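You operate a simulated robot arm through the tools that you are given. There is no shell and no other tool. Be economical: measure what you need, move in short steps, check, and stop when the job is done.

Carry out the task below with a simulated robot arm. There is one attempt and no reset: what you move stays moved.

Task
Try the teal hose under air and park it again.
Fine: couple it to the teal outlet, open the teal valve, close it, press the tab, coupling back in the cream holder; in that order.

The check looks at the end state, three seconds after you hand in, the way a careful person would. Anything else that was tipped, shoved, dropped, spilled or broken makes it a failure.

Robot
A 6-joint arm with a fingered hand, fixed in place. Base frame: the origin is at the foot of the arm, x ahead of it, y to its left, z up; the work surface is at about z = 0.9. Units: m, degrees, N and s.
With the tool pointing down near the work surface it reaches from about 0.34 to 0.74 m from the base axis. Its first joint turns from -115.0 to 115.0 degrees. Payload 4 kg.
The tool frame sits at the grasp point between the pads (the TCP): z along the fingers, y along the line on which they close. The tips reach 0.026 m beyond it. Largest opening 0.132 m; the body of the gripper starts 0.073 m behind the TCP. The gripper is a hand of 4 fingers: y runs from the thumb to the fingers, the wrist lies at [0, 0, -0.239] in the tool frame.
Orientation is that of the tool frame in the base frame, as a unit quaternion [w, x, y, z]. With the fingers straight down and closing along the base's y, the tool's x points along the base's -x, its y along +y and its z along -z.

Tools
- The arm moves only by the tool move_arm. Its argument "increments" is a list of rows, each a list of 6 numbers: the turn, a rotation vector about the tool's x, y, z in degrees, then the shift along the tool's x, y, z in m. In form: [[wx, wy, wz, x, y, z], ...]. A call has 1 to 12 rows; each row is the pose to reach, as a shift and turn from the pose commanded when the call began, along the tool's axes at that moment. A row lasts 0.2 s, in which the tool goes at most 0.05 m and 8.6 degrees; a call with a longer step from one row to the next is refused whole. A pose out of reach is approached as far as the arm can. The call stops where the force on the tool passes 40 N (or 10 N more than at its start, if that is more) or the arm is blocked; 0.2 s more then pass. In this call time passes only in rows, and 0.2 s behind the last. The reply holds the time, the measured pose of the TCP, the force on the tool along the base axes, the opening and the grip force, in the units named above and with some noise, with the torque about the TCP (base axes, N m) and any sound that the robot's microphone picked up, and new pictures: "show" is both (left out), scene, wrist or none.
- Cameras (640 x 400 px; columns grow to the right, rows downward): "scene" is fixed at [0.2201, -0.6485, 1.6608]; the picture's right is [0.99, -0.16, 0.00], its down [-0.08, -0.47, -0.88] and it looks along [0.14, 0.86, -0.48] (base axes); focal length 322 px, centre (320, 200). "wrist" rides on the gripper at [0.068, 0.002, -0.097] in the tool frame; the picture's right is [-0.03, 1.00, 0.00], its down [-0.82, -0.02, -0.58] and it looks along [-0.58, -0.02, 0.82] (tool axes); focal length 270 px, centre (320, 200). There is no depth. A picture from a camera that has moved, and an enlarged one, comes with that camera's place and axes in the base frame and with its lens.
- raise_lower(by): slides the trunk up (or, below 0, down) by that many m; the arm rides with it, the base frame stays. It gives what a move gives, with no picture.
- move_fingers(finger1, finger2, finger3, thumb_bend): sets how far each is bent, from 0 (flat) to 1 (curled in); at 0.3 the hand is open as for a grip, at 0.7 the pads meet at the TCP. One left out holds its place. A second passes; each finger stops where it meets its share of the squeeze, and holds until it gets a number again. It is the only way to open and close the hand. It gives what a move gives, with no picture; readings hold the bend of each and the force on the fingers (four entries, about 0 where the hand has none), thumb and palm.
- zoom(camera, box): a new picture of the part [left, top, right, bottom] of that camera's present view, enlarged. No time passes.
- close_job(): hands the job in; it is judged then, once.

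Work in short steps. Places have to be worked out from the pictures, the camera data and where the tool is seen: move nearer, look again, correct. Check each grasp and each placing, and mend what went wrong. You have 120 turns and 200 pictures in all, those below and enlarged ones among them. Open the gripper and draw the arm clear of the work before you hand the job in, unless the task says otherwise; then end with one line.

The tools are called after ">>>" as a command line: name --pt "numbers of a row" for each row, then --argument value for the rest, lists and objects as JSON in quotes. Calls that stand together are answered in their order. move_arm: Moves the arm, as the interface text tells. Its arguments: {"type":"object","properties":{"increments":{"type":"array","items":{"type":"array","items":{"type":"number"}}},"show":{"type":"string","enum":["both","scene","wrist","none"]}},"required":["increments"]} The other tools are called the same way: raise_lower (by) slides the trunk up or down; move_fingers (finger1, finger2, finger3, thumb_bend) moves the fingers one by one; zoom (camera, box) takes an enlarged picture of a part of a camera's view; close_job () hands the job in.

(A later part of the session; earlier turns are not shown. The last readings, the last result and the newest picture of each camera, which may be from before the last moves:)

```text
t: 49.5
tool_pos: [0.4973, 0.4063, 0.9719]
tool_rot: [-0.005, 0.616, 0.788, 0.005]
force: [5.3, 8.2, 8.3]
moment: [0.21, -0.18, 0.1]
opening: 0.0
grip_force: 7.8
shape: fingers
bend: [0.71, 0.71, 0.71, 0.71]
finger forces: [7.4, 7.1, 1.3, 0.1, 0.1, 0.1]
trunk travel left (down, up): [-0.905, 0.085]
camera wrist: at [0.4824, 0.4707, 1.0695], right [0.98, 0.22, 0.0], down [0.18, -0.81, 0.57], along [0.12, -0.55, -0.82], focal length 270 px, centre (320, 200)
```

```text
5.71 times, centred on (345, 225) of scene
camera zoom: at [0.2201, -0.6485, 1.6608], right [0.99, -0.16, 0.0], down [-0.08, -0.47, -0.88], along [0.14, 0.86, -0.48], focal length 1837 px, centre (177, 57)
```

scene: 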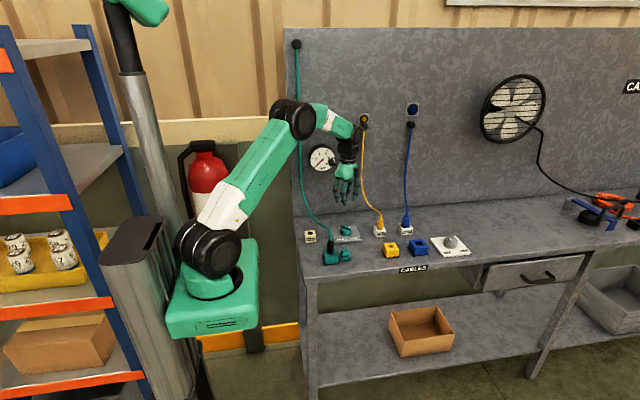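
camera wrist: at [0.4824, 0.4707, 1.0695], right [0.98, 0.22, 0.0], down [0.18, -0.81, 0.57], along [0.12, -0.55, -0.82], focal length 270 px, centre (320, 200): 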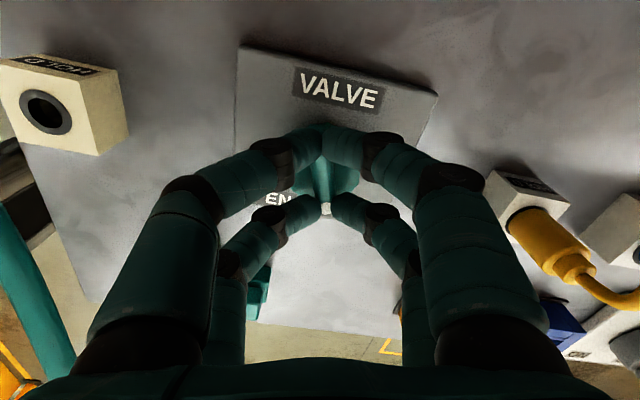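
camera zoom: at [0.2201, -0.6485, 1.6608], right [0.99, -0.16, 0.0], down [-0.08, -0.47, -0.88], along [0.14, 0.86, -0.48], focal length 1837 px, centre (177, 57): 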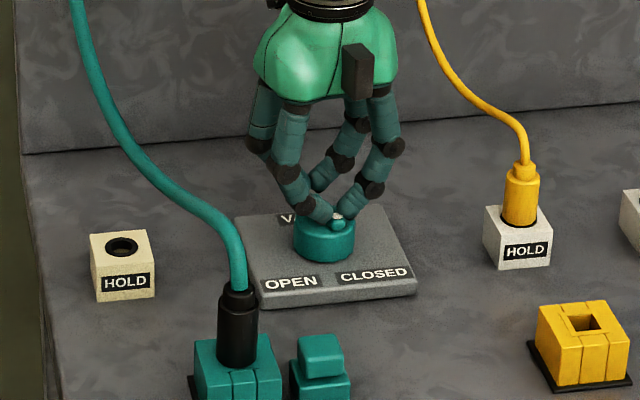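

The bar did turn with the hand and the pointer now faces the front. I'll continue the remaining 60°.

>>> move_arm --pt "0 0 7.5 0 0 0" --pt "0 0 15 0 0 0" --pt "0 0 22.5 0 0 0" --pt "0 0 30 0 0 0" --pt "0 0 37.5 0 0 0" --pt "0 0 45 0 0 0" --pt "0 0 52.5 0 0 0" --pt "0 0 60 0 0 0" --show "scene"

>>> zoom --camera "wrist" --box '[240, 100, 410, 240]'

>>> zoom --camera "scene" --box '[300, 135, 380, 255]'

```text
t: 51.3
tool_pos: [0.4972, 0.4022, 0.9735]
tool_rot: [-0.007, 0.928, 0.373, 0.001]
force: [17.3, -5.2, 23.6]
moment: [-0.24, -0.61, 0.06]
opening: 0.0006
grip_force: 15.2
shape: fingers
bend: [0.72, 0.72, 0.72, 0.72]
finger forces: [18.5, 11.5, 0.0, 0.0, 0.6, 0.0]
trunk travel left (down, up): [-0.905, 0.085]
```

scene: 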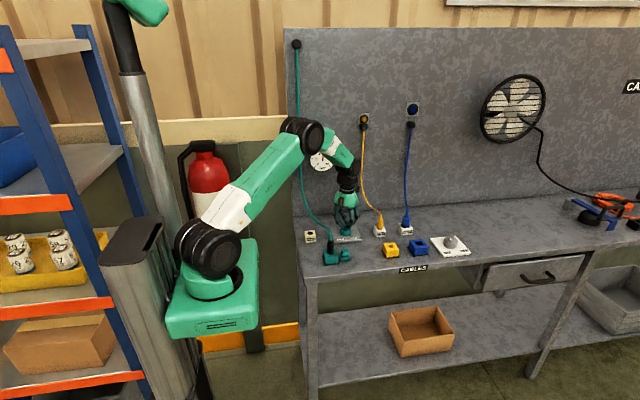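

```text
2.86 times, centred on (325, 170) of wrist
camera zoom: at [0.5483, 0.4468, 1.0703], right [0.67, -0.74, -0.01], down [-0.6, -0.56, 0.57], along [-0.43, -0.38, -0.82], focal length 772 px, centre (306, 286)
```

zoom: 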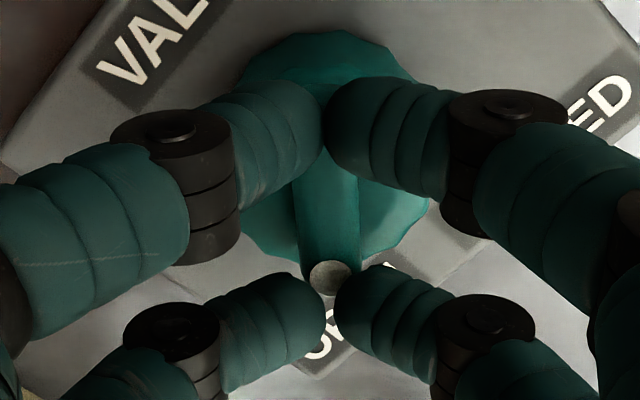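

```text
3.33 times, centred on (340, 195) of scene
camera zoom: at [0.2201, -0.6485, 1.6608], right [0.99, -0.16, 0.0], down [-0.08, -0.47, -0.88], along [0.14, 0.86, -0.48], focal length 1072 px, centre (253, 217)
```

zoom: 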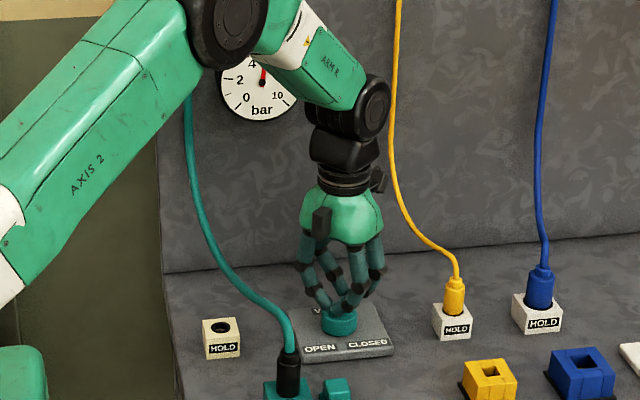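

The gauge shows about 5 bar and the pointer is at OPEN, so the valve is open. I'll turn it back 90° to CLOSED.

>>> move_arm --pt "0 0 -7.5 0 0 0" --pt "0 0 -15 0 0 0" --pt "0 0 -22.5 0 0 0" --pt "0 0 -30 0 0 0" --pt "0 0 -37.5 0 0 0" --pt "0 0 -45 0 0 0" --pt "0 0 -52.5 0 0 0" --pt "0 0 -60 0 0 0" --pt "0 0 -67.5 0 0 0" --pt "0 0 -75 0 0 0" --pt "0 0 -82.5 0 0 0" --pt "0 0 -90 0 0 0" --show "scene"

>>> zoom --camera "wrist" --box '[240, 100, 410, 240]'

>>> zoom --camera "scene" --box '[300, 135, 380, 255]'

```text
t: 53.9
tool_pos: [0.4955, 0.4037, 0.9714]
tool_rot: [-0.004, 0.39, 0.921, 0.006]
force: [7.1, -3.0, 24.6]
moment: [-0.31, -0.43, -0.03]
opening: 0.0001
grip_force: 16.0
shape: fingers
bend: [0.72, 0.73, 0.73, 0.72]
finger forces: [5.6, 14.1, 12.4, 0.1, 0.1, 0.0]
trunk travel left (down, up): [-0.905, 0.085]
```

scene: 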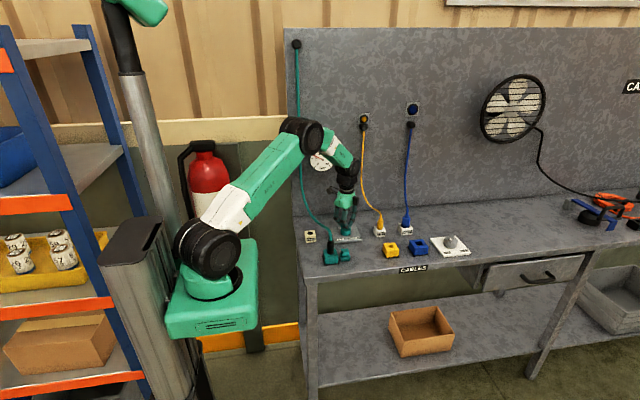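

```text
2.86 times, centred on (325, 170) of wrist
camera zoom: at [0.4493, 0.4519, 1.0701], right [0.73, 0.68, 0.01], down [0.56, -0.61, 0.57], along [0.39, -0.41, -0.82], focal length 772 px, centre (306, 286)
```

zoom: 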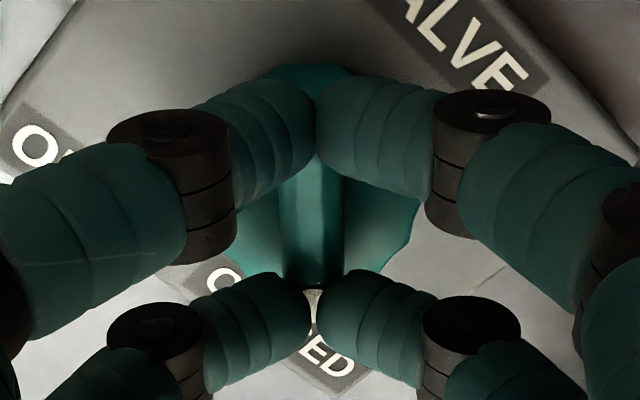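

```text
3.33 times, centred on (340, 195) of scene
camera zoom: at [0.2201, -0.6485, 1.6608], right [0.99, -0.16, 0.0], down [-0.08, -0.47, -0.88], along [0.14, 0.86, -0.48], focal length 1072 px, centre (253, 217)
```

zoom: 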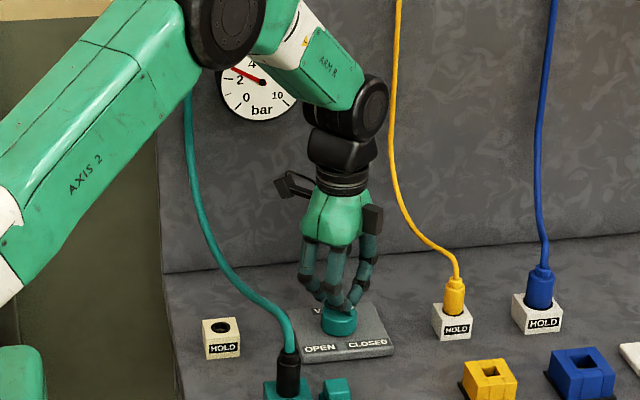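

The gauge is falling. I'll release the bar, rise and check the knob and gauge.

>>> move_fingers --finger1 0.59 --finger2 0.59 --finger3 0.59 --thumb_bend 0.59

>>> move_arm --pt "0 0 0 0 0 -0.03" --pt "0 0 0 0 0 -0.07" --pt "0 0 0 0 0 -0.1" --show "none"

>>> zoom --camera "wrist" --box '[220, 80, 420, 280]'

>>> zoom --camera "scene" --box '[300, 135, 380, 255]'

```text
t: 54.9
tool_pos: [0.4952, 0.4038, 0.9701]
tool_rot: [-0.005, 0.391, 0.92, 0.003]
force: [-2.0, -0.9, 4.3]
moment: [-0.02, -0.09, -0.03]
opening: 0.0351
grip_force: 2.1
shape: fingers
bend: [0.59, 0.64, 0.59, 0.59]
finger forces: [0.0, 4.4, 0.0, 0.1, 0.0, 0.0]
trunk travel left (down, up): [-0.905, 0.085]
```

```text
t: 55.7
tool_pos: [0.4967, 0.4015, 1.0695]
tool_rot: [-0.005, 0.392, 0.92, 0.005]
force: [-0.2, 0.3, -0.2]
moment: [-0.01, 0.03, 0.0]
opening: 0.0353
grip_force: 0.1
shape: fingers
bend: [0.59, 0.59, 0.59, 0.59]
finger forces: [0.0, 0.1, 0.0, 0.1, 0.0, 0.1]
trunk travel left (down, up): [-0.905, 0.085]
```

```text
2.00 times, centred on (320, 180) of wrist
camera zoom: at [0.4504, 0.4515, 1.1688], right [0.74, 0.68, 0.01], down [0.55, -0.61, 0.57], along [0.39, -0.42, -0.82], focal length 541 px, centre (320, 240)
```

zoom: 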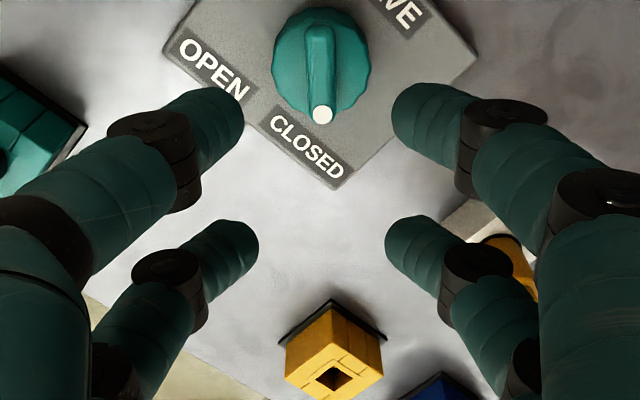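

```text
3.33 times, centred on (340, 195) of scene
camera zoom: at [0.2201, -0.6485, 1.6608], right [0.99, -0.16, 0.0], down [-0.08, -0.47, -0.88], along [0.14, 0.86, -0.48], focal length 1072 px, centre (253, 217)
```

zoom: 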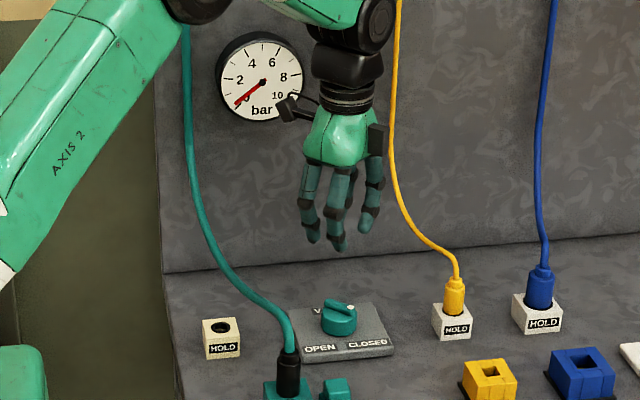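

The valve is closed and the gauge is back at 0. To press the tab I'll come from the front with the hand pitched about 45°, so I'll rise and go back to the front first.

>>> move_arm --pt "0 0 0 0 0 -0.045" --pt "0 0 0 0 0 -0.09" --pt "0 0 0 0 0 -0.135" --pt "0 0 0 0 0 -0.18" --pt "0 0 4 -0.025 -0.029 -0.2" --pt "0 0 8 -0.05 -0.058 -0.2" --pt "0 0 12 -0.075 -0.087 -0.2" --pt "0 0 16 -0.1 -0.116 -0.2" --pt "0 0 20 -0.125 -0.145 -0.2" --pt "0 0 24 -0.1506 -0.175 -0.2" --show "none"

>>> move_arm --pt "0 8 0 0 0 0" --pt "0 16 0 0 0 0" --pt "0 24 0 0 0 0" --pt "0 32 0 0 0 0" --pt "0 40 0 0 0 0" --pt "0 45 0 0 0 0"

```text
t: 57.9
tool_pos: [0.4752, 0.1692, 1.2683]
tool_rot: [-0.006, 0.574, 0.819, 0.005]
force: [-1.3, -0.6, 0.7]
moment: [0.02, -0.02, -0.01]
opening: 0.0351
grip_force: 0.1
shape: fingers
bend: [0.59, 0.59, 0.59, 0.59]
finger forces: [0.0, 0.0, 0.0, 0.0, 0.0, 0.0]
trunk travel left (down, up): [-0.905, 0.085]
```

```text
t: 59.3
tool_pos: [0.477, 0.1704, 1.2688]
tool_rot: [-0.319, 0.529, 0.754, 0.224]
force: [-0.1, 0.4, -0.3]
moment: [-0.02, 0.02, -0.01]
opening: 0.0355
grip_force: 0.1
shape: fingers
bend: [0.59, 0.59, 0.59, 0.59]
finger forces: [0.0, 0.0, 0.0, 0.0, 0.0, 0.0]
trunk travel left (down, up): [-0.905, 0.085]
camera wrist: at [0.4855, 0.1506, 1.3852], right [0.95, 0.33, -0.02], down [0.32, -0.93, -0.18], along [-0.08, 0.17, -0.98], focal length 270 px, centre (320, 200)
```

scene: 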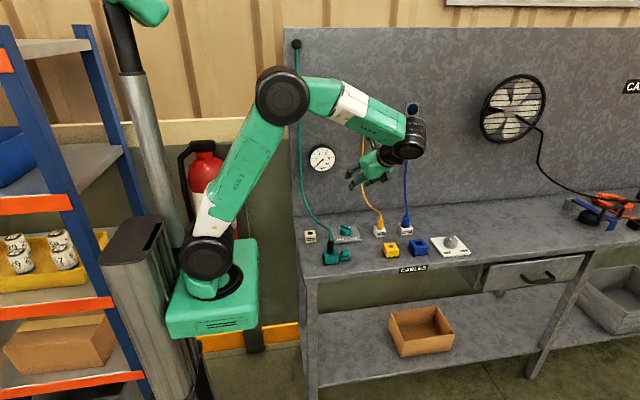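
wrist: 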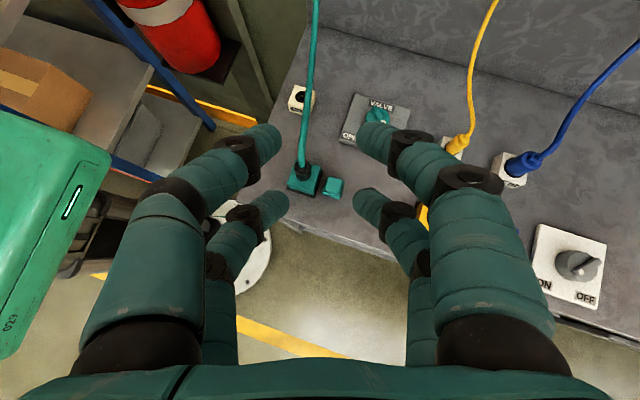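

The posture is good, with the outlet and tab in view. I'll close the digits to a point and lower the trunk for a closer measurement.

>>> move_fingers --finger1 0.7 --finger2 0.7 --finger3 0.7 --thumb_bend 0.7

>>> raise_lower --by -0.2

>>> zoom --camera "wrist" --box '[220, 80, 460, 260]'

>>> zoom --camera "scene" --box '[290, 170, 400, 280]'

```text
t: 60.3
tool_pos: [0.4771, 0.1698, 1.2689]
tool_rot: [-0.318, 0.529, 0.754, 0.224]
force: [-0.3, 0.8, -0.7]
moment: [-0.01, 0.0, -0.02]
opening: 0.0015
grip_force: 0.1
shape: fingers
bend: [0.7, 0.7, 0.7, 0.7]
finger forces: [0.1, 0.1, 0.1, 0.0, 0.0, 0.1]
trunk travel left (down, up): [-0.905, 0.085]
```

```text
t: 62.5
tool_pos: [0.4761, 0.1692, 1.0681]
tool_rot: [-0.317, 0.529, 0.754, 0.223]
force: [-0.4, 0.7, -0.6]
moment: [0.01, 0.02, 0.0]
opening: 0.0013
grip_force: 0.0
shape: fingers
bend: [0.7, 0.7, 0.7, 0.7]
finger forces: [0.0, 0.1, 0.0, 0.0, 0.1, 0.0]
trunk travel left (down, up): [-0.705, 0.285]
```

```text
2.22 times, centred on (340, 170) of wrist
camera zoom: at [0.4852, 0.151, 1.1852], right [0.95, 0.33, -0.02], down [0.32, -0.93, -0.18], along [-0.08, 0.17, -0.98], focal length 601 px, centre (276, 267)
```

zoom: 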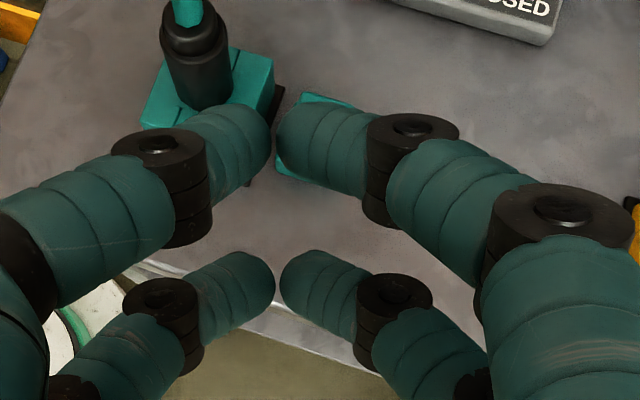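

```text
3.64 times, centred on (345, 225) of scene
camera zoom: at [0.2201, -0.6485, 1.6608], right [0.99, -0.16, 0.0], down [-0.08, -0.47, -0.88], along [0.14, 0.86, -0.48], focal length 1169 px, centre (229, 109)
```

zoom: 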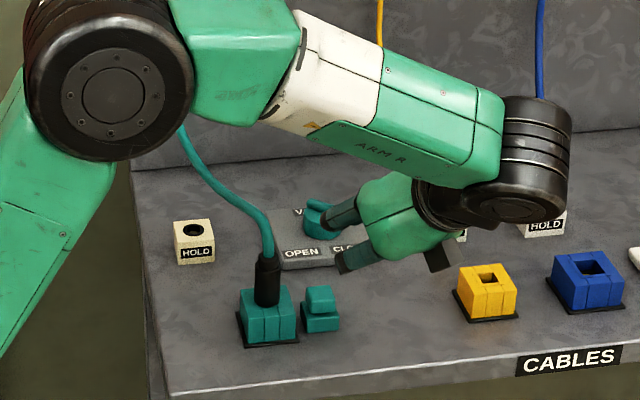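

From this yaw the thumb side would come close to the coupling. I'll yaw the hand 30° further so its digits stay clear, and move above the tab.

>>> move_arm --pt "5.35 0 -5.22 0 0 0" --pt "10.7 0 -10.45 0.004 0.003 0.016" --pt "16.05 0 -15.7 0.011 0.009 0.042" --pt "21.4 0 -20.9 0.018 0.015 0.07" --pt "21.4 0 -20.9 0.0242 0.0203 0.0962"

>>> zoom --camera "wrist" --box '[220, 100, 420, 260]'

>>> zoom --camera "scene" --box '[310, 210, 380, 270]'

```text
t: 63.7
tool_pos: [0.4664, 0.258, 1.0187]
tool_rot: [-0.366, 0.315, 0.866, 0.133]
force: [-0.1, -0.4, 0.4]
moment: [0.02, 0.01, -0.01]
opening: 0.0014
grip_force: 0.1
shape: fingers
bend: [0.7, 0.7, 0.7, 0.7]
finger forces: [0.0, 0.0, 0.0, 0.0, 0.0, 0.0]
trunk travel left (down, up): [-0.705, 0.285]
camera wrist: at [0.4845, 0.2456, 1.1354], right [0.66, 0.75, -0.02], down [0.74, -0.65, -0.18], along [-0.15, 0.11, -0.98], focal length 270 px, centre (320, 200)
```

scene: 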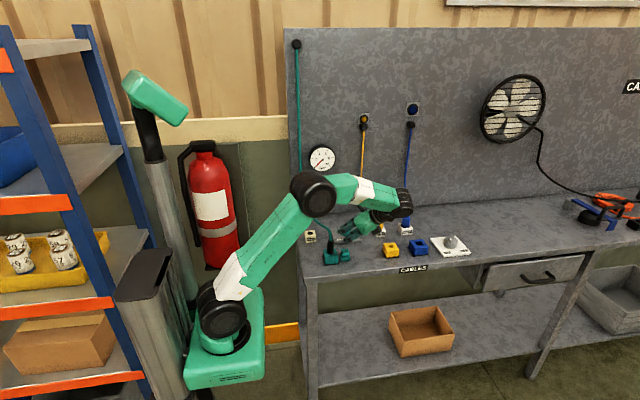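
wrist: 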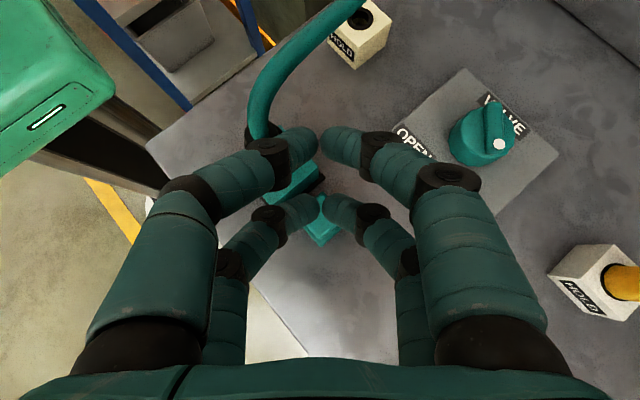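

```text
2.50 times, centred on (320, 180) of wrist
camera zoom: at [0.4845, 0.2456, 1.1354], right [0.66, 0.75, -0.02], down [0.74, -0.65, -0.18], along [-0.15, 0.11, -0.98], focal length 676 px, centre (320, 250)
```

zoom: 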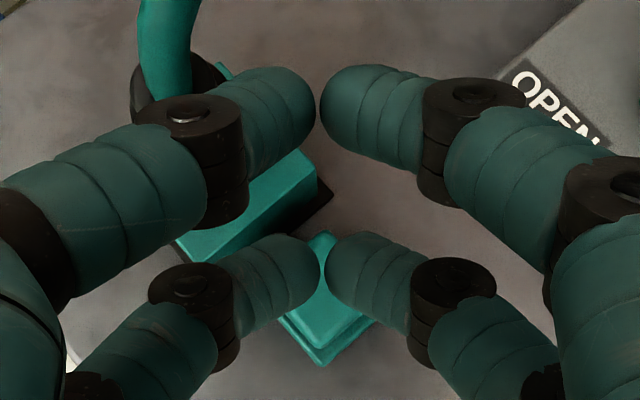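

```text
6.67 times, centred on (345, 240) of scene
camera zoom: at [0.2201, -0.6485, 1.6608], right [0.99, -0.16, 0.0], down [-0.08, -0.47, -0.88], along [0.14, 0.86, -0.48], focal length 2143 px, centre (153, -67)
```

zoom: 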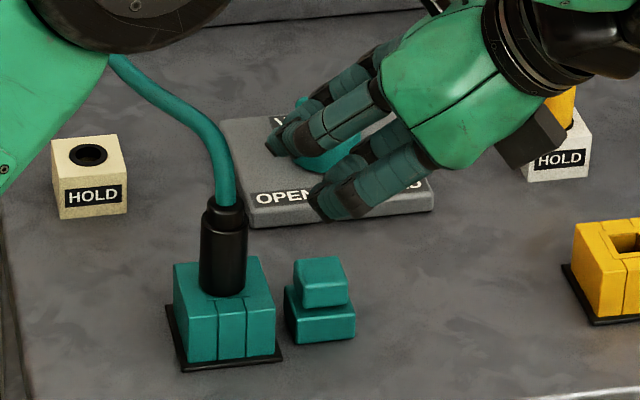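

The closed f2/f3 tips are right above the tab. I'll lower 38 mm to just above it.

>>> move_arm --pt "0 0 0 -0.0143 0 0.014" --pt "0 0 0 -0.0271 0 0.0265" --show "none"

>>> zoom --camera "wrist" --box '[220, 100, 420, 260]'

>>> zoom --camera "scene" --box '[310, 210, 380, 270]'

```text
t: 64.3
tool_pos: [0.4663, 0.2588, 0.9795]
tool_rot: [-0.365, 0.316, 0.866, 0.133]
force: [-0.3, -0.8, 0.1]
moment: [0.02, -0.01, -0.02]
opening: 0.0013
grip_force: 0.0
shape: fingers
bend: [0.7, 0.7, 0.7, 0.7]
finger forces: [0.0, 0.0, 0.0, 0.0, 0.1, 0.0]
trunk travel left (down, up): [-0.705, 0.285]
```

```text
2.50 times, centred on (320, 180) of wrist
camera zoom: at [0.4835, 0.2458, 1.0971], right [0.66, 0.75, -0.02], down [0.74, -0.65, -0.18], along [-0.15, 0.11, -0.98], focal length 676 px, centre (320, 250)
```

zoom: 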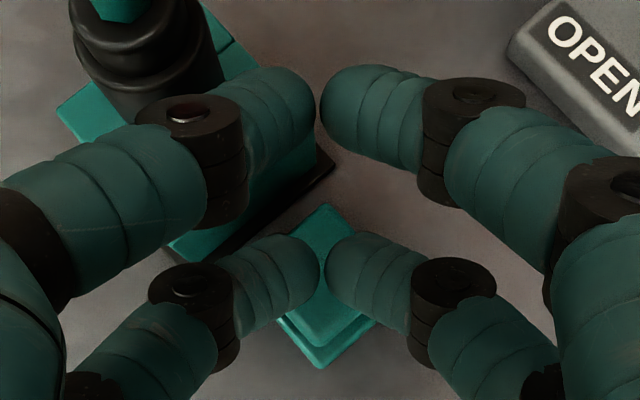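

```text
6.67 times, centred on (345, 240) of scene
camera zoom: at [0.2201, -0.6485, 1.6608], right [0.99, -0.16, 0.0], down [-0.08, -0.47, -0.88], along [0.14, 0.86, -0.48], focal length 2143 px, centre (153, -67)
```

zoom: 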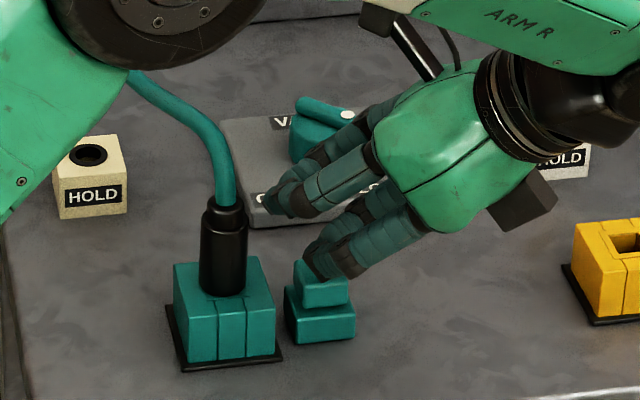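

The tips are over the middle of the tab, and the thumb knuckle clears the coupling by about 7 mm. I'll press down in small steps.

>>> move_arm --pt "0 0 0 -0.0036 0 0.0035" --pt "0 0 0 -0.0071 0 0.007" --pt "0 0 0 -0.0093 0 0.0091" --show "none"

>>> zoom --camera "scene" --box '[310, 210, 380, 270]'

```text
t: 65.1
tool_pos: [0.4654, 0.2573, 0.9691]
tool_rot: [-0.365, 0.315, 0.866, 0.133]
force: [0.1, 0.1, 5.9]
moment: [0.01, -0.04, 0.04]
opening: 0.0014
grip_force: 3.2
shape: fingers
bend: [0.7, 0.7, 0.7, 0.7]
finger forces: [0.0, 3.9, 2.3, 0.0, 0.0, 0.0]
trunk travel left (down, up): [-0.705, 0.285]
heard: click
```

```text
6.67 times, centred on (345, 240) of scene
camera zoom: at [0.2201, -0.6485, 1.6608], right [0.99, -0.16, 0.0], down [-0.08, -0.47, -0.88], along [0.14, 0.86, -0.48], focal length 2143 px, centre (153, -67)
```

zoom: 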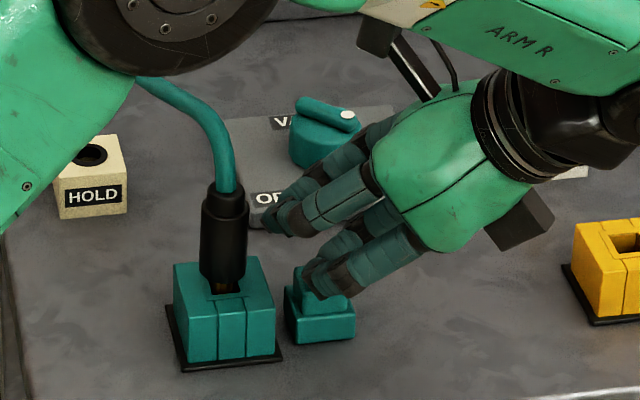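

I heard a click and the coupling popped up a little, so it is unlatched. I'll lift off the tab carefully and check that the coupling still stands.

>>> move_arm --pt "0 0 0 0.0143 0 -0.014" --pt "0 0 0 0.04 0 -0.04" --pt "0 0 0 0.05 0 -0.07" --pt "0 0 0 0.06 0 -0.11" --show "wrist"

>>> zoom --camera "scene" --box '[290, 190, 380, 270]'

```text
t: 66.1
tool_pos: [0.4946, 0.2347, 1.0881]
tool_rot: [-0.365, 0.317, 0.865, 0.134]
force: [0.7, -0.1, -1.3]
moment: [-0.02, 0.0, 0.02]
opening: 0.0013
grip_force: 0.1
shape: fingers
bend: [0.7, 0.7, 0.7, 0.7]
finger forces: [0.0, 0.0, 0.0, 0.0, 0.1, 0.1]
trunk travel left (down, up): [-0.705, 0.285]
camera wrist: at [0.5123, 0.222, 1.2047], right [0.66, 0.75, -0.02], down [0.74, -0.65, -0.18], along [-0.15, 0.11, -0.98], focal length 270 px, centre (320, 200)
```

wrist: 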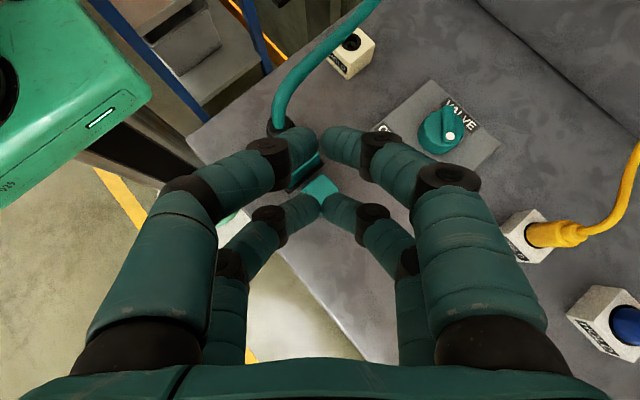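

```text
5.00 times, centred on (335, 230) of scene
camera zoom: at [0.2201, -0.6485, 1.6608], right [0.99, -0.16, 0.0], down [-0.08, -0.47, -0.88], along [0.14, 0.86, -0.48], focal length 1607 px, centre (245, 50)
```

zoom: 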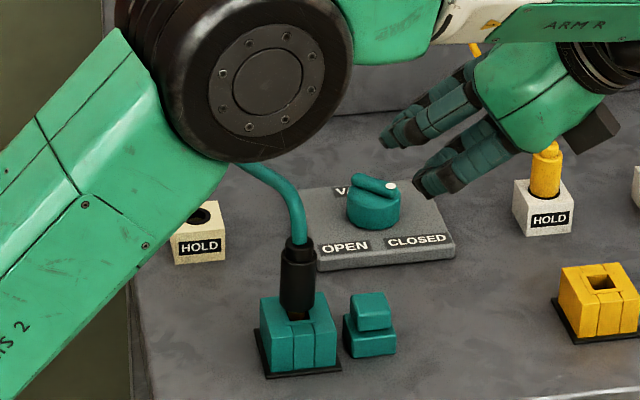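

The coupling still stands in the hole, unlatched. I'll return to the horizontal-hand posture at the front to re-grasp it: undo the yaw first, then pitch up to 15° below level.

>>> move_arm --pt "-5.35 0 5.22 -0.006 -0.028 -0.006" --pt "-10.7 0 10.45 -0.011 -0.055 -0.011" --pt "-16.05 0 15.7 -0.016 -0.083 -0.017" --pt "-21.4 0 20.9 -0.0216 -0.1105 -0.0223" --show "none"

>>> move_arm --pt "0 8 0 0 0 0" --pt "0 16 0 0 0 0" --pt "0 24 0 0 0 0" --pt "0 30 0 0 0 0" --show "none"

>>> move_fingers --finger1 0.54 --finger2 0.54 --finger3 0.54 --thumb_bend 0.54

>>> zoom --camera "wrist" --box '[160, 60, 480, 300]'

>>> zoom --camera "scene" --box '[280, 150, 420, 290]'

```text
t: 67.1
tool_pos: [0.4468, 0.129, 1.0884]
tool_rot: [-0.317, 0.529, 0.755, 0.223]
force: [0.4, -0.1, 0.5]
moment: [-0.02, -0.01, 0.01]
opening: 0.0015
grip_force: 0.1
shape: fingers
bend: [0.7, 0.7, 0.7, 0.7]
finger forces: [0.1, 0.0, 0.1, 0.0, 0.0, 0.0]
trunk travel left (down, up): [-0.705, 0.285]
```

```text
t: 68.1
tool_pos: [0.4476, 0.129, 1.0883]
tool_rot: [-0.504, 0.452, 0.646, 0.353]
force: [0.6, -0.2, 0.4]
moment: [0.02, 0.0, 0.01]
opening: 0.0014
grip_force: 0.0
shape: fingers
bend: [0.7, 0.7, 0.7, 0.7]
finger forces: [0.0, 0.0, 0.1, 0.1, 0.0, 0.0]
trunk travel left (down, up): [-0.705, 0.285]
```

```text
t: 69.1
tool_pos: [0.4469, 0.1287, 1.0883]
tool_rot: [-0.502, 0.454, 0.647, 0.352]
force: [-0.7, 0.6, 0.1]
moment: [0.0, -0.02, 0.01]
opening: 0.0521
grip_force: 0.1
shape: fingers
bend: [0.54, 0.54, 0.54, 0.54]
finger forces: [0.1, 0.0, 0.0, 0.0, 0.0, 0.1]
trunk travel left (down, up): [-0.705, 0.285]
```

```text
1.67 times, centred on (320, 180) of wrist
camera zoom: at [0.4748, 0.0581, 1.178], right [0.94, 0.34, -0.02], down [0.24, -0.72, -0.65], along [-0.24, 0.6, -0.76], focal length 450 px, centre (320, 233)
```

zoom: 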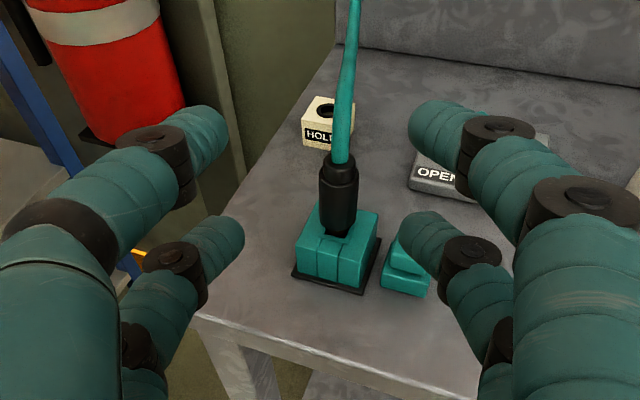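

```text
2.86 times, centred on (350, 220) of scene
camera zoom: at [0.2201, -0.6485, 1.6608], right [0.99, -0.16, 0.0], down [-0.08, -0.47, -0.88], along [0.14, 0.86, -0.48], focal length 918 px, centre (234, 143)
```

zoom: 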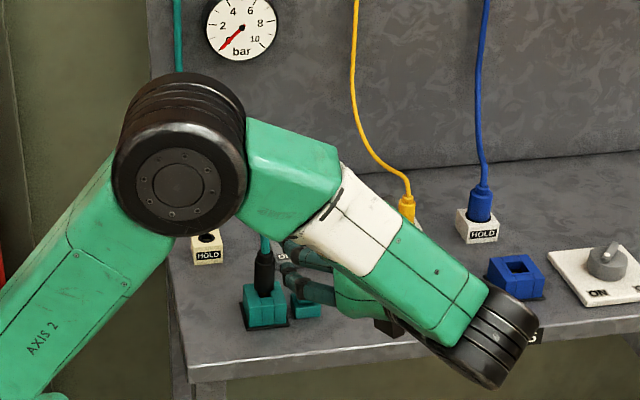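

The coupling stands upright at x≈0.409. I'll lower to the approach line and advance part of the way.

>>> move_arm --pt "0 0 0 -0.038 0.005 0.023" --pt "0 0 0 -0.0768 0.0095 0.0469" --pt "0 0 0 -0.0768 0.0095 0.08" --pt "0 0 0 -0.0768 0.0095 0.107" --show "none"

>>> zoom --camera "wrist" --box '[160, 60, 480, 300]'

```text
t: 70.1
tool_pos: [0.4264, 0.2134, 0.9861]
tool_rot: [-0.503, 0.453, 0.646, 0.353]
force: [-0.3, 0.5, -1.1]
moment: [-0.05, 0.02, 0.0]
opening: 0.0521
grip_force: 0.1
shape: fingers
bend: [0.54, 0.54, 0.54, 0.54]
finger forces: [0.0, 0.1, 0.0, 0.0, 0.0, 0.1]
trunk travel left (down, up): [-0.705, 0.285]
```

```text
1.67 times, centred on (320, 180) of wrist
camera zoom: at [0.4544, 0.1416, 1.0771], right [0.94, 0.34, -0.02], down [0.24, -0.72, -0.65], along [-0.24, 0.6, -0.76], focal length 450 px, centre (320, 233)
```

zoom: 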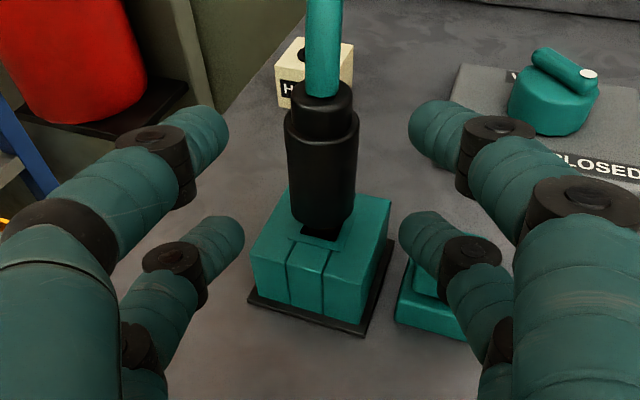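

The coupling is centred between the digits. I'll advance the last 37 mm and close gently.

>>> move_arm --pt "0 0 0 0.0008 0.0003 0.02" --pt "0 0 0 0.0008 0.0003 0.0375" --show "none"

>>> move_fingers --finger1 0.66 --finger2 0.66 --finger3 0.66 --thumb_bend 0.66

>>> zoom --camera "wrist" --box '[160, 60, 480, 300]'

```text
t: 70.7
tool_pos: [0.4149, 0.2473, 0.9782]
tool_rot: [-0.503, 0.453, 0.647, 0.352]
force: [-0.1, 0.0, 0.7]
moment: [0.02, -0.01, 0.0]
opening: 0.052
grip_force: 0.2
shape: fingers
bend: [0.54, 0.54, 0.54, 0.54]
finger forces: [0.0, 0.1, 0.0, 0.0, 0.1, 0.0]
trunk travel left (down, up): [-0.705, 0.285]
```

```text
t: 71.7
tool_pos: [0.4151, 0.2488, 0.9779]
tool_rot: [-0.503, 0.452, 0.647, 0.352]
force: [-0.3, 1.5, 0.9]
moment: [0.0, 0.01, 0.0]
opening: 0.0168
grip_force: 2.7
shape: fingers
bend: [0.65, 0.63, 0.63, 0.66]
finger forces: [0.9, 2.2, 2.4, 0.1, 0.6, 0.1]
trunk travel left (down, up): [-0.705, 0.285]
```

```text
1.67 times, centred on (320, 180) of wrist
camera zoom: at [0.4423, 0.1756, 1.0685], right [0.94, 0.34, -0.02], down [0.24, -0.72, -0.65], along [-0.24, 0.6, -0.76], focal length 450 px, centre (320, 233)
```

zoom: 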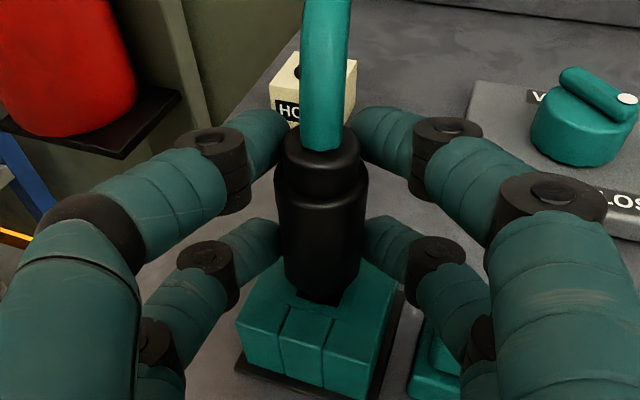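

The grip is the same as before, neck plus body. I'll firm it up in two stages.

>>> move_fingers --finger1 0.7 --finger2 0.69 --finger3 0.69 --thumb_bend 0.7

>>> move_fingers --finger1 0.75 --finger2 0.75 --finger3 0.75 --thumb_bend 0.75

>>> zoom --camera "wrist" --box '[220, 100, 420, 280]'

```text
t: 72.7
tool_pos: [0.4145, 0.247, 0.9787]
tool_rot: [-0.503, 0.453, 0.647, 0.352]
force: [-0.7, 1.0, 0.5]
moment: [0.0, 0.02, -0.02]
opening: 0.0122
grip_force: 6.9
shape: fingers
bend: [0.66, 0.63, 0.63, 0.68]
finger forces: [2.9, 4.3, 4.0, 0.0, 2.8, 0.0]
trunk travel left (down, up): [-0.705, 0.285]
```

```text
t: 73.7
tool_pos: [0.4146, 0.2471, 0.9785]
tool_rot: [-0.502, 0.453, 0.647, 0.352]
force: [-1.1, 1.2, 0.6]
moment: [0.04, -0.04, 0.03]
opening: 0.0053
grip_force: 16.6
shape: fingers
bend: [0.72, 0.67, 0.68, 0.71]
finger forces: [7.1, 9.7, 9.0, 0.1, 7.2, 0.0]
trunk travel left (down, up): [-0.705, 0.285]
```

```text
2.22 times, centred on (320, 190) of wrist
camera zoom: at [0.4423, 0.1756, 1.0685], right [0.94, 0.34, -0.02], down [0.24, -0.72, -0.65], along [-0.24, 0.6, -0.76], focal length 601 px, centre (320, 222)
```

zoom: 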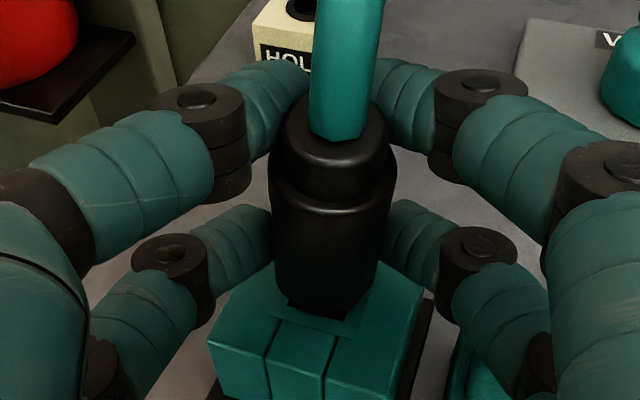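

The upper pair closed behind the neck and tilted the coupling a few degrees. I'll ease off, advance 7 mm so the pads sit deeper, and re-grip.

>>> move_fingers --finger1 0.59 --finger2 0.59 --finger3 0.59 --thumb_bend 0.59

>>> move_arm --pt "0 0 0 0.0015 0 0.004" --pt "0 0 0 0.0015 0 0.008" --show "none"

>>> zoom --camera "wrist" --box '[220, 100, 420, 280]'

```text
t: 74.7
tool_pos: [0.4147, 0.247, 0.9779]
tool_rot: [-0.503, 0.453, 0.647, 0.351]
force: [0.4, 0.0, 1.0]
moment: [0.01, 0.01, -0.01]
opening: 0.0353
grip_force: 0.1
shape: fingers
bend: [0.59, 0.59, 0.59, 0.59]
finger forces: [0.0, 0.0, 0.0, 0.0, 0.1, 0.0]
trunk travel left (down, up): [-0.705, 0.285]
```

```text
t: 75.3
tool_pos: [0.4122, 0.2558, 0.9765]
tool_rot: [-0.503, 0.453, 0.647, 0.352]
force: [-0.5, 0.4, -0.3]
moment: [0.02, 0.05, 0.03]
opening: 0.0349
grip_force: 0.1
shape: fingers
bend: [0.59, 0.59, 0.59, 0.59]
finger forces: [0.0, 0.0, 0.0, 0.0, 0.0, 0.0]
trunk travel left (down, up): [-0.705, 0.285]
```

```text
2.22 times, centred on (320, 190) of wrist
camera zoom: at [0.4397, 0.1833, 1.068], right [0.94, 0.34, -0.03], down [0.24, -0.72, -0.65], along [-0.24, 0.6, -0.76], focal length 601 px, centre (320, 222)
```

zoom: 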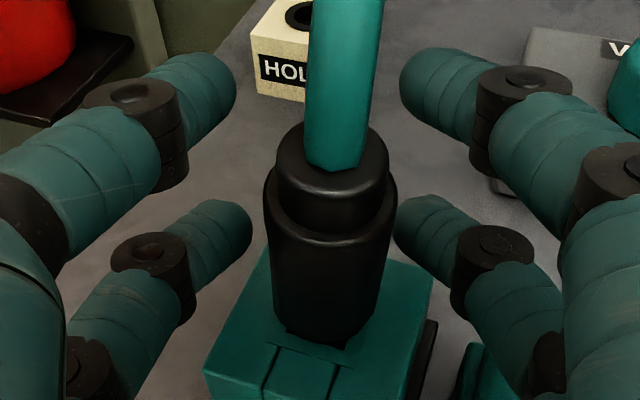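

The coupling is upright again and sits deeper between the digits. I'll close gently, then firm.

>>> move_fingers --finger1 0.66 --finger2 0.67 --finger3 0.67 --thumb_bend 0.66

>>> move_fingers --finger1 0.71 --finger2 0.74 --finger3 0.74 --thumb_bend 0.71

>>> zoom --camera "wrist" --box '[220, 100, 420, 280]'

```text
t: 76.3
tool_pos: [0.4121, 0.2546, 0.9767]
tool_rot: [-0.503, 0.453, 0.647, 0.352]
force: [0.1, 2.1, -0.7]
moment: [0.04, 0.0, 0.03]
opening: 0.0139
grip_force: 1.8
shape: fingers
bend: [0.66, 0.64, 0.65, 0.66]
finger forces: [0.0, 2.1, 1.3, 0.1, 0.0, 0.1]
trunk travel left (down, up): [-0.705, 0.285]
```

```text
t: 77.3
tool_pos: [0.4111, 0.256, 0.9785]
tool_rot: [-0.502, 0.454, 0.647, 0.352]
force: [-1.3, 3.2, 1.0]
moment: [0.12, 0.04, 0.01]
opening: 0.0001
grip_force: 6.3
shape: fingers
bend: [0.71, 0.71, 0.71, 0.71]
finger forces: [0.0, 6.2, 6.3, 0.1, 0.0, 0.0]
trunk travel left (down, up): [-0.705, 0.285]
```

```text
2.22 times, centred on (320, 190) of wrist
camera zoom: at [0.4395, 0.1837, 1.0681], right [0.94, 0.34, -0.02], down [0.24, -0.72, -0.65], along [-0.24, 0.6, -0.76], focal length 601 px, centre (320, 222)
```

zoom: 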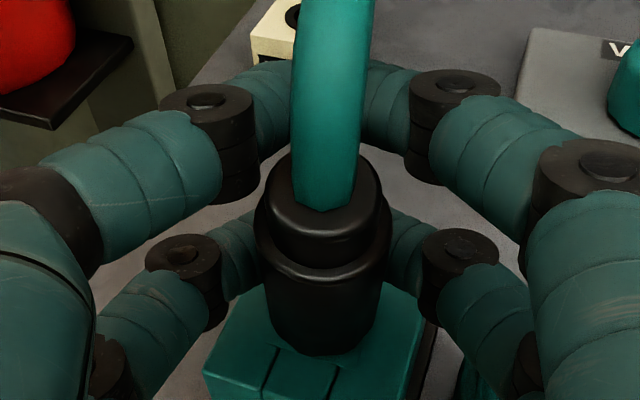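

The digits are sloped, so a deep position squeezes the coupling outward; the first good grip had it about 20 mm beyond the TCP, near the tips. I'll open and retract to match that.

>>> move_fingers --finger1 0.57 --finger2 0.57 --finger3 0.57 --thumb_bend 0.57

>>> zoom --camera "wrist" --box '[220, 100, 420, 280]'

```text
t: 78.3
tool_pos: [0.4123, 0.2557, 0.9781]
tool_rot: [-0.503, 0.453, 0.647, 0.352]
force: [0.3, -1.0, 0.6]
moment: [0.02, -0.05, -0.01]
opening: 0.0452
grip_force: 0.1
shape: fingers
bend: [0.56, 0.56, 0.56, 0.56]
finger forces: [0.0, 0.1, 0.0, 0.0, 0.0, 0.0]
trunk travel left (down, up): [-0.705, 0.285]
```

```text
2.22 times, centred on (320, 190) of wrist
camera zoom: at [0.4397, 0.1834, 1.068], right [0.94, 0.34, -0.02], down [0.24, -0.72, -0.65], along [-0.24, 0.6, -0.76], focal length 601 px, centre (320, 222)
```

zoom: 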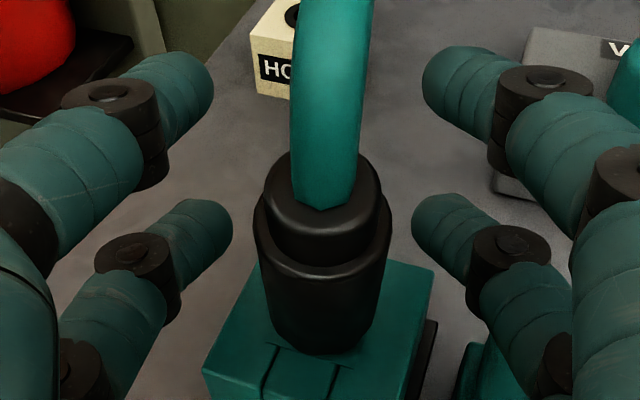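

The coupling is left leaning a bit toward the front. I'll look from the scene camera before moving.

>>> zoom --camera "scene" --box '[300, 190, 380, 270]'

>>> zoom --camera "wrist" --box '[260, 160, 380, 280]'

```text
5.00 times, centred on (340, 230) of scene
camera zoom: at [0.2201, -0.6485, 1.6608], right [0.99, -0.16, 0.0], down [-0.08, -0.47, -0.88], along [0.14, 0.86, -0.48], focal length 1607 px, centre (220, 50)
```

zoom: 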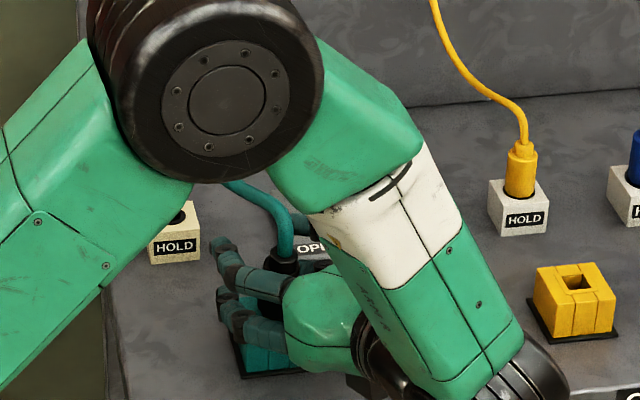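

```text
3.33 times, centred on (320, 220) of wrist
camera zoom: at [0.4397, 0.1834, 1.068], right [0.94, 0.34, -0.02], down [0.24, -0.72, -0.65], along [-0.24, 0.6, -0.76], focal length 901 px, centre (320, 133)
```

zoom: 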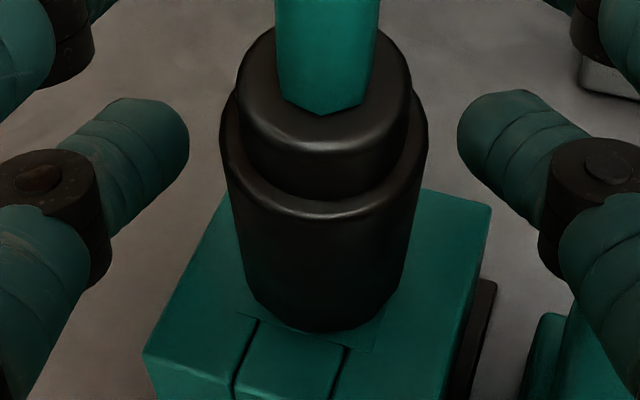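

It leans forward but is still in the hole. The tilt came from the hand's 15° pitch, so I'll back off 11 mm and level the hand to match the coupling axis, as in the first grip.

>>> move_arm --pt "0 0 0 0 -0.0004 -0.0112" --pt "0 6 0 -0.003 -0.0008 -0.0112" --pt "0 12 0 -0.0066 -0.0008 -0.0112" --show "none"

>>> zoom --camera "wrist" --box '[200, 100, 440, 300]'

```text
t: 79.1
tool_pos: [0.415, 0.2426, 0.9735]
tool_rot: [-0.569, 0.413, 0.59, 0.398]
force: [-0.5, 0.0, -1.0]
moment: [0.02, 0.0, 0.0]
opening: 0.0449
grip_force: 0.0
shape: fingers
bend: [0.56, 0.56, 0.56, 0.56]
finger forces: [0.0, 0.0, 0.0, 0.1, 0.0, 0.1]
trunk travel left (down, up): [-0.705, 0.285]
```

```text
2.00 times, centred on (320, 200) of wrist
camera zoom: at [0.4493, 0.1555, 1.0462], right [0.94, 0.34, -0.02], down [0.19, -0.58, -0.79], along [-0.28, 0.74, -0.61], focal length 541 px, centre (320, 200)
```

zoom: 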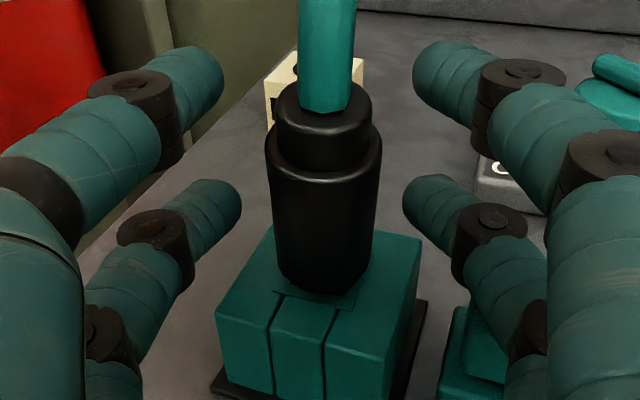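

The hand is level, but the coupling's lean leaves its top nearer the palm. I'll back off 7 mm more and tilt the hand 9° to run parallel with the leaning coupling.

>>> move_arm --pt "0 0 0 0 0.0005 -0.0073" --pt "0 4.5 0 -0.0016 0.001 -0.0073" --pt "0 9 0 -0.0032 0.001 -0.0073" --show "none"

>>> zoom --camera "wrist" --box '[200, 100, 440, 300]'

```text
t: 79.9
tool_pos: [0.4186, 0.2356, 0.9719]
tool_rot: [0.613, -0.38, -0.544, -0.428]
force: [-1.2, -0.5, 0.1]
moment: [-0.01, -0.01, 0.0]
opening: 0.045
grip_force: 0.0
shape: fingers
bend: [0.56, 0.56, 0.56, 0.56]
finger forces: [0.0, 0.0, 0.0, 0.0, 0.0, 0.1]
trunk travel left (down, up): [-0.705, 0.285]
```

```text
2.00 times, centred on (320, 200) of wrist
camera zoom: at [0.4559, 0.1388, 1.0279], right [0.94, 0.34, -0.03], down [0.14, -0.46, -0.88], along [-0.31, 0.82, -0.48], focal length 541 px, centre (320, 200)
```

zoom: 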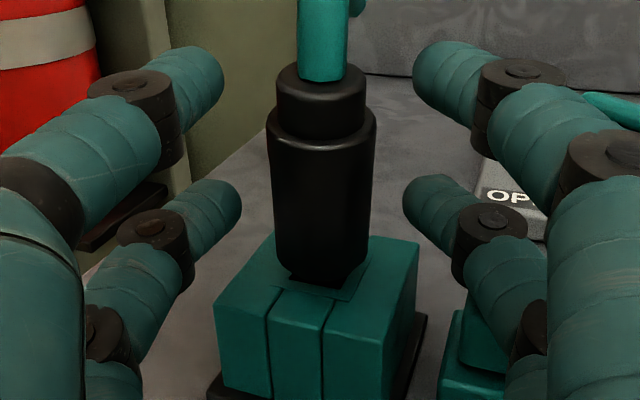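

The geometry now looks like the first good grip. I'll close gently.

>>> move_fingers --finger1 0.66 --finger2 0.66 --finger3 0.66 --thumb_bend 0.66

>>> zoom --camera "wrist" --box '[200, 100, 440, 300]'

```text
t: 80.9
tool_pos: [0.4188, 0.2369, 0.9717]
tool_rot: [0.612, -0.381, -0.545, -0.428]
force: [0.6, -0.3, 0.1]
moment: [0.06, -0.01, 0.03]
opening: 0.0183
grip_force: 2.9
shape: fingers
bend: [0.64, 0.63, 0.63, 0.65]
finger forces: [1.4, 2.1, 2.5, 0.0, 1.1, 0.1]
trunk travel left (down, up): [-0.705, 0.285]
```

```text
2.00 times, centred on (320, 200) of wrist
camera zoom: at [0.4557, 0.1389, 1.028], right [0.94, 0.34, -0.03], down [0.14, -0.46, -0.88], along [-0.31, 0.82, -0.48], focal length 541 px, centre (320, 200)
```

zoom: 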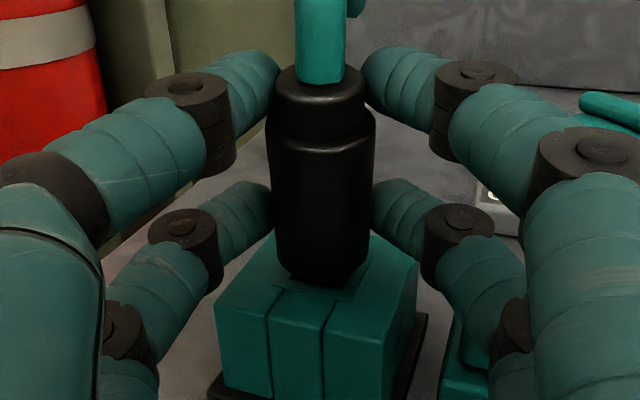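

All four digits make contact and the coupling is in place. I'll firm in stages.

>>> move_fingers --finger1 0.7 --finger2 0.7 --finger3 0.7 --thumb_bend 0.7

>>> zoom --camera "wrist" --box '[200, 100, 440, 300]'

```text
t: 81.9
tool_pos: [0.4191, 0.236, 0.9717]
tool_rot: [0.612, -0.381, -0.544, -0.428]
force: [-1.5, 1.6, 1.0]
moment: [0.02, -0.02, 0.01]
opening: 0.0162
grip_force: 8.8
shape: fingers
bend: [0.65, 0.63, 0.64, 0.68]
finger forces: [4.0, 4.7, 4.9, 0.0, 4.7, 0.0]
trunk travel left (down, up): [-0.705, 0.285]
```

```text
2.00 times, centred on (320, 200) of wrist
camera zoom: at [0.4556, 0.1389, 1.028], right [0.94, 0.34, -0.03], down [0.14, -0.46, -0.88], along [-0.31, 0.82, -0.48], focal length 541 px, centre (320, 200)
```

zoom: 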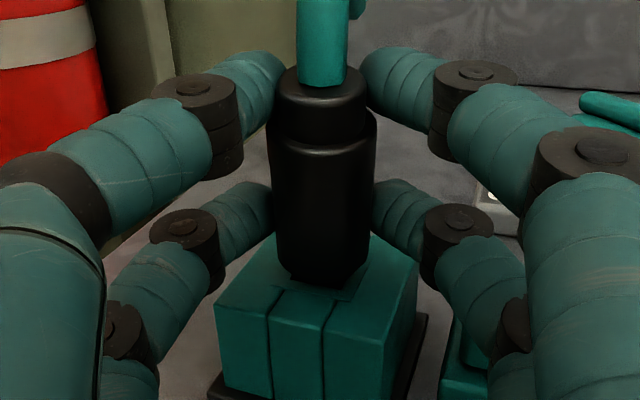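

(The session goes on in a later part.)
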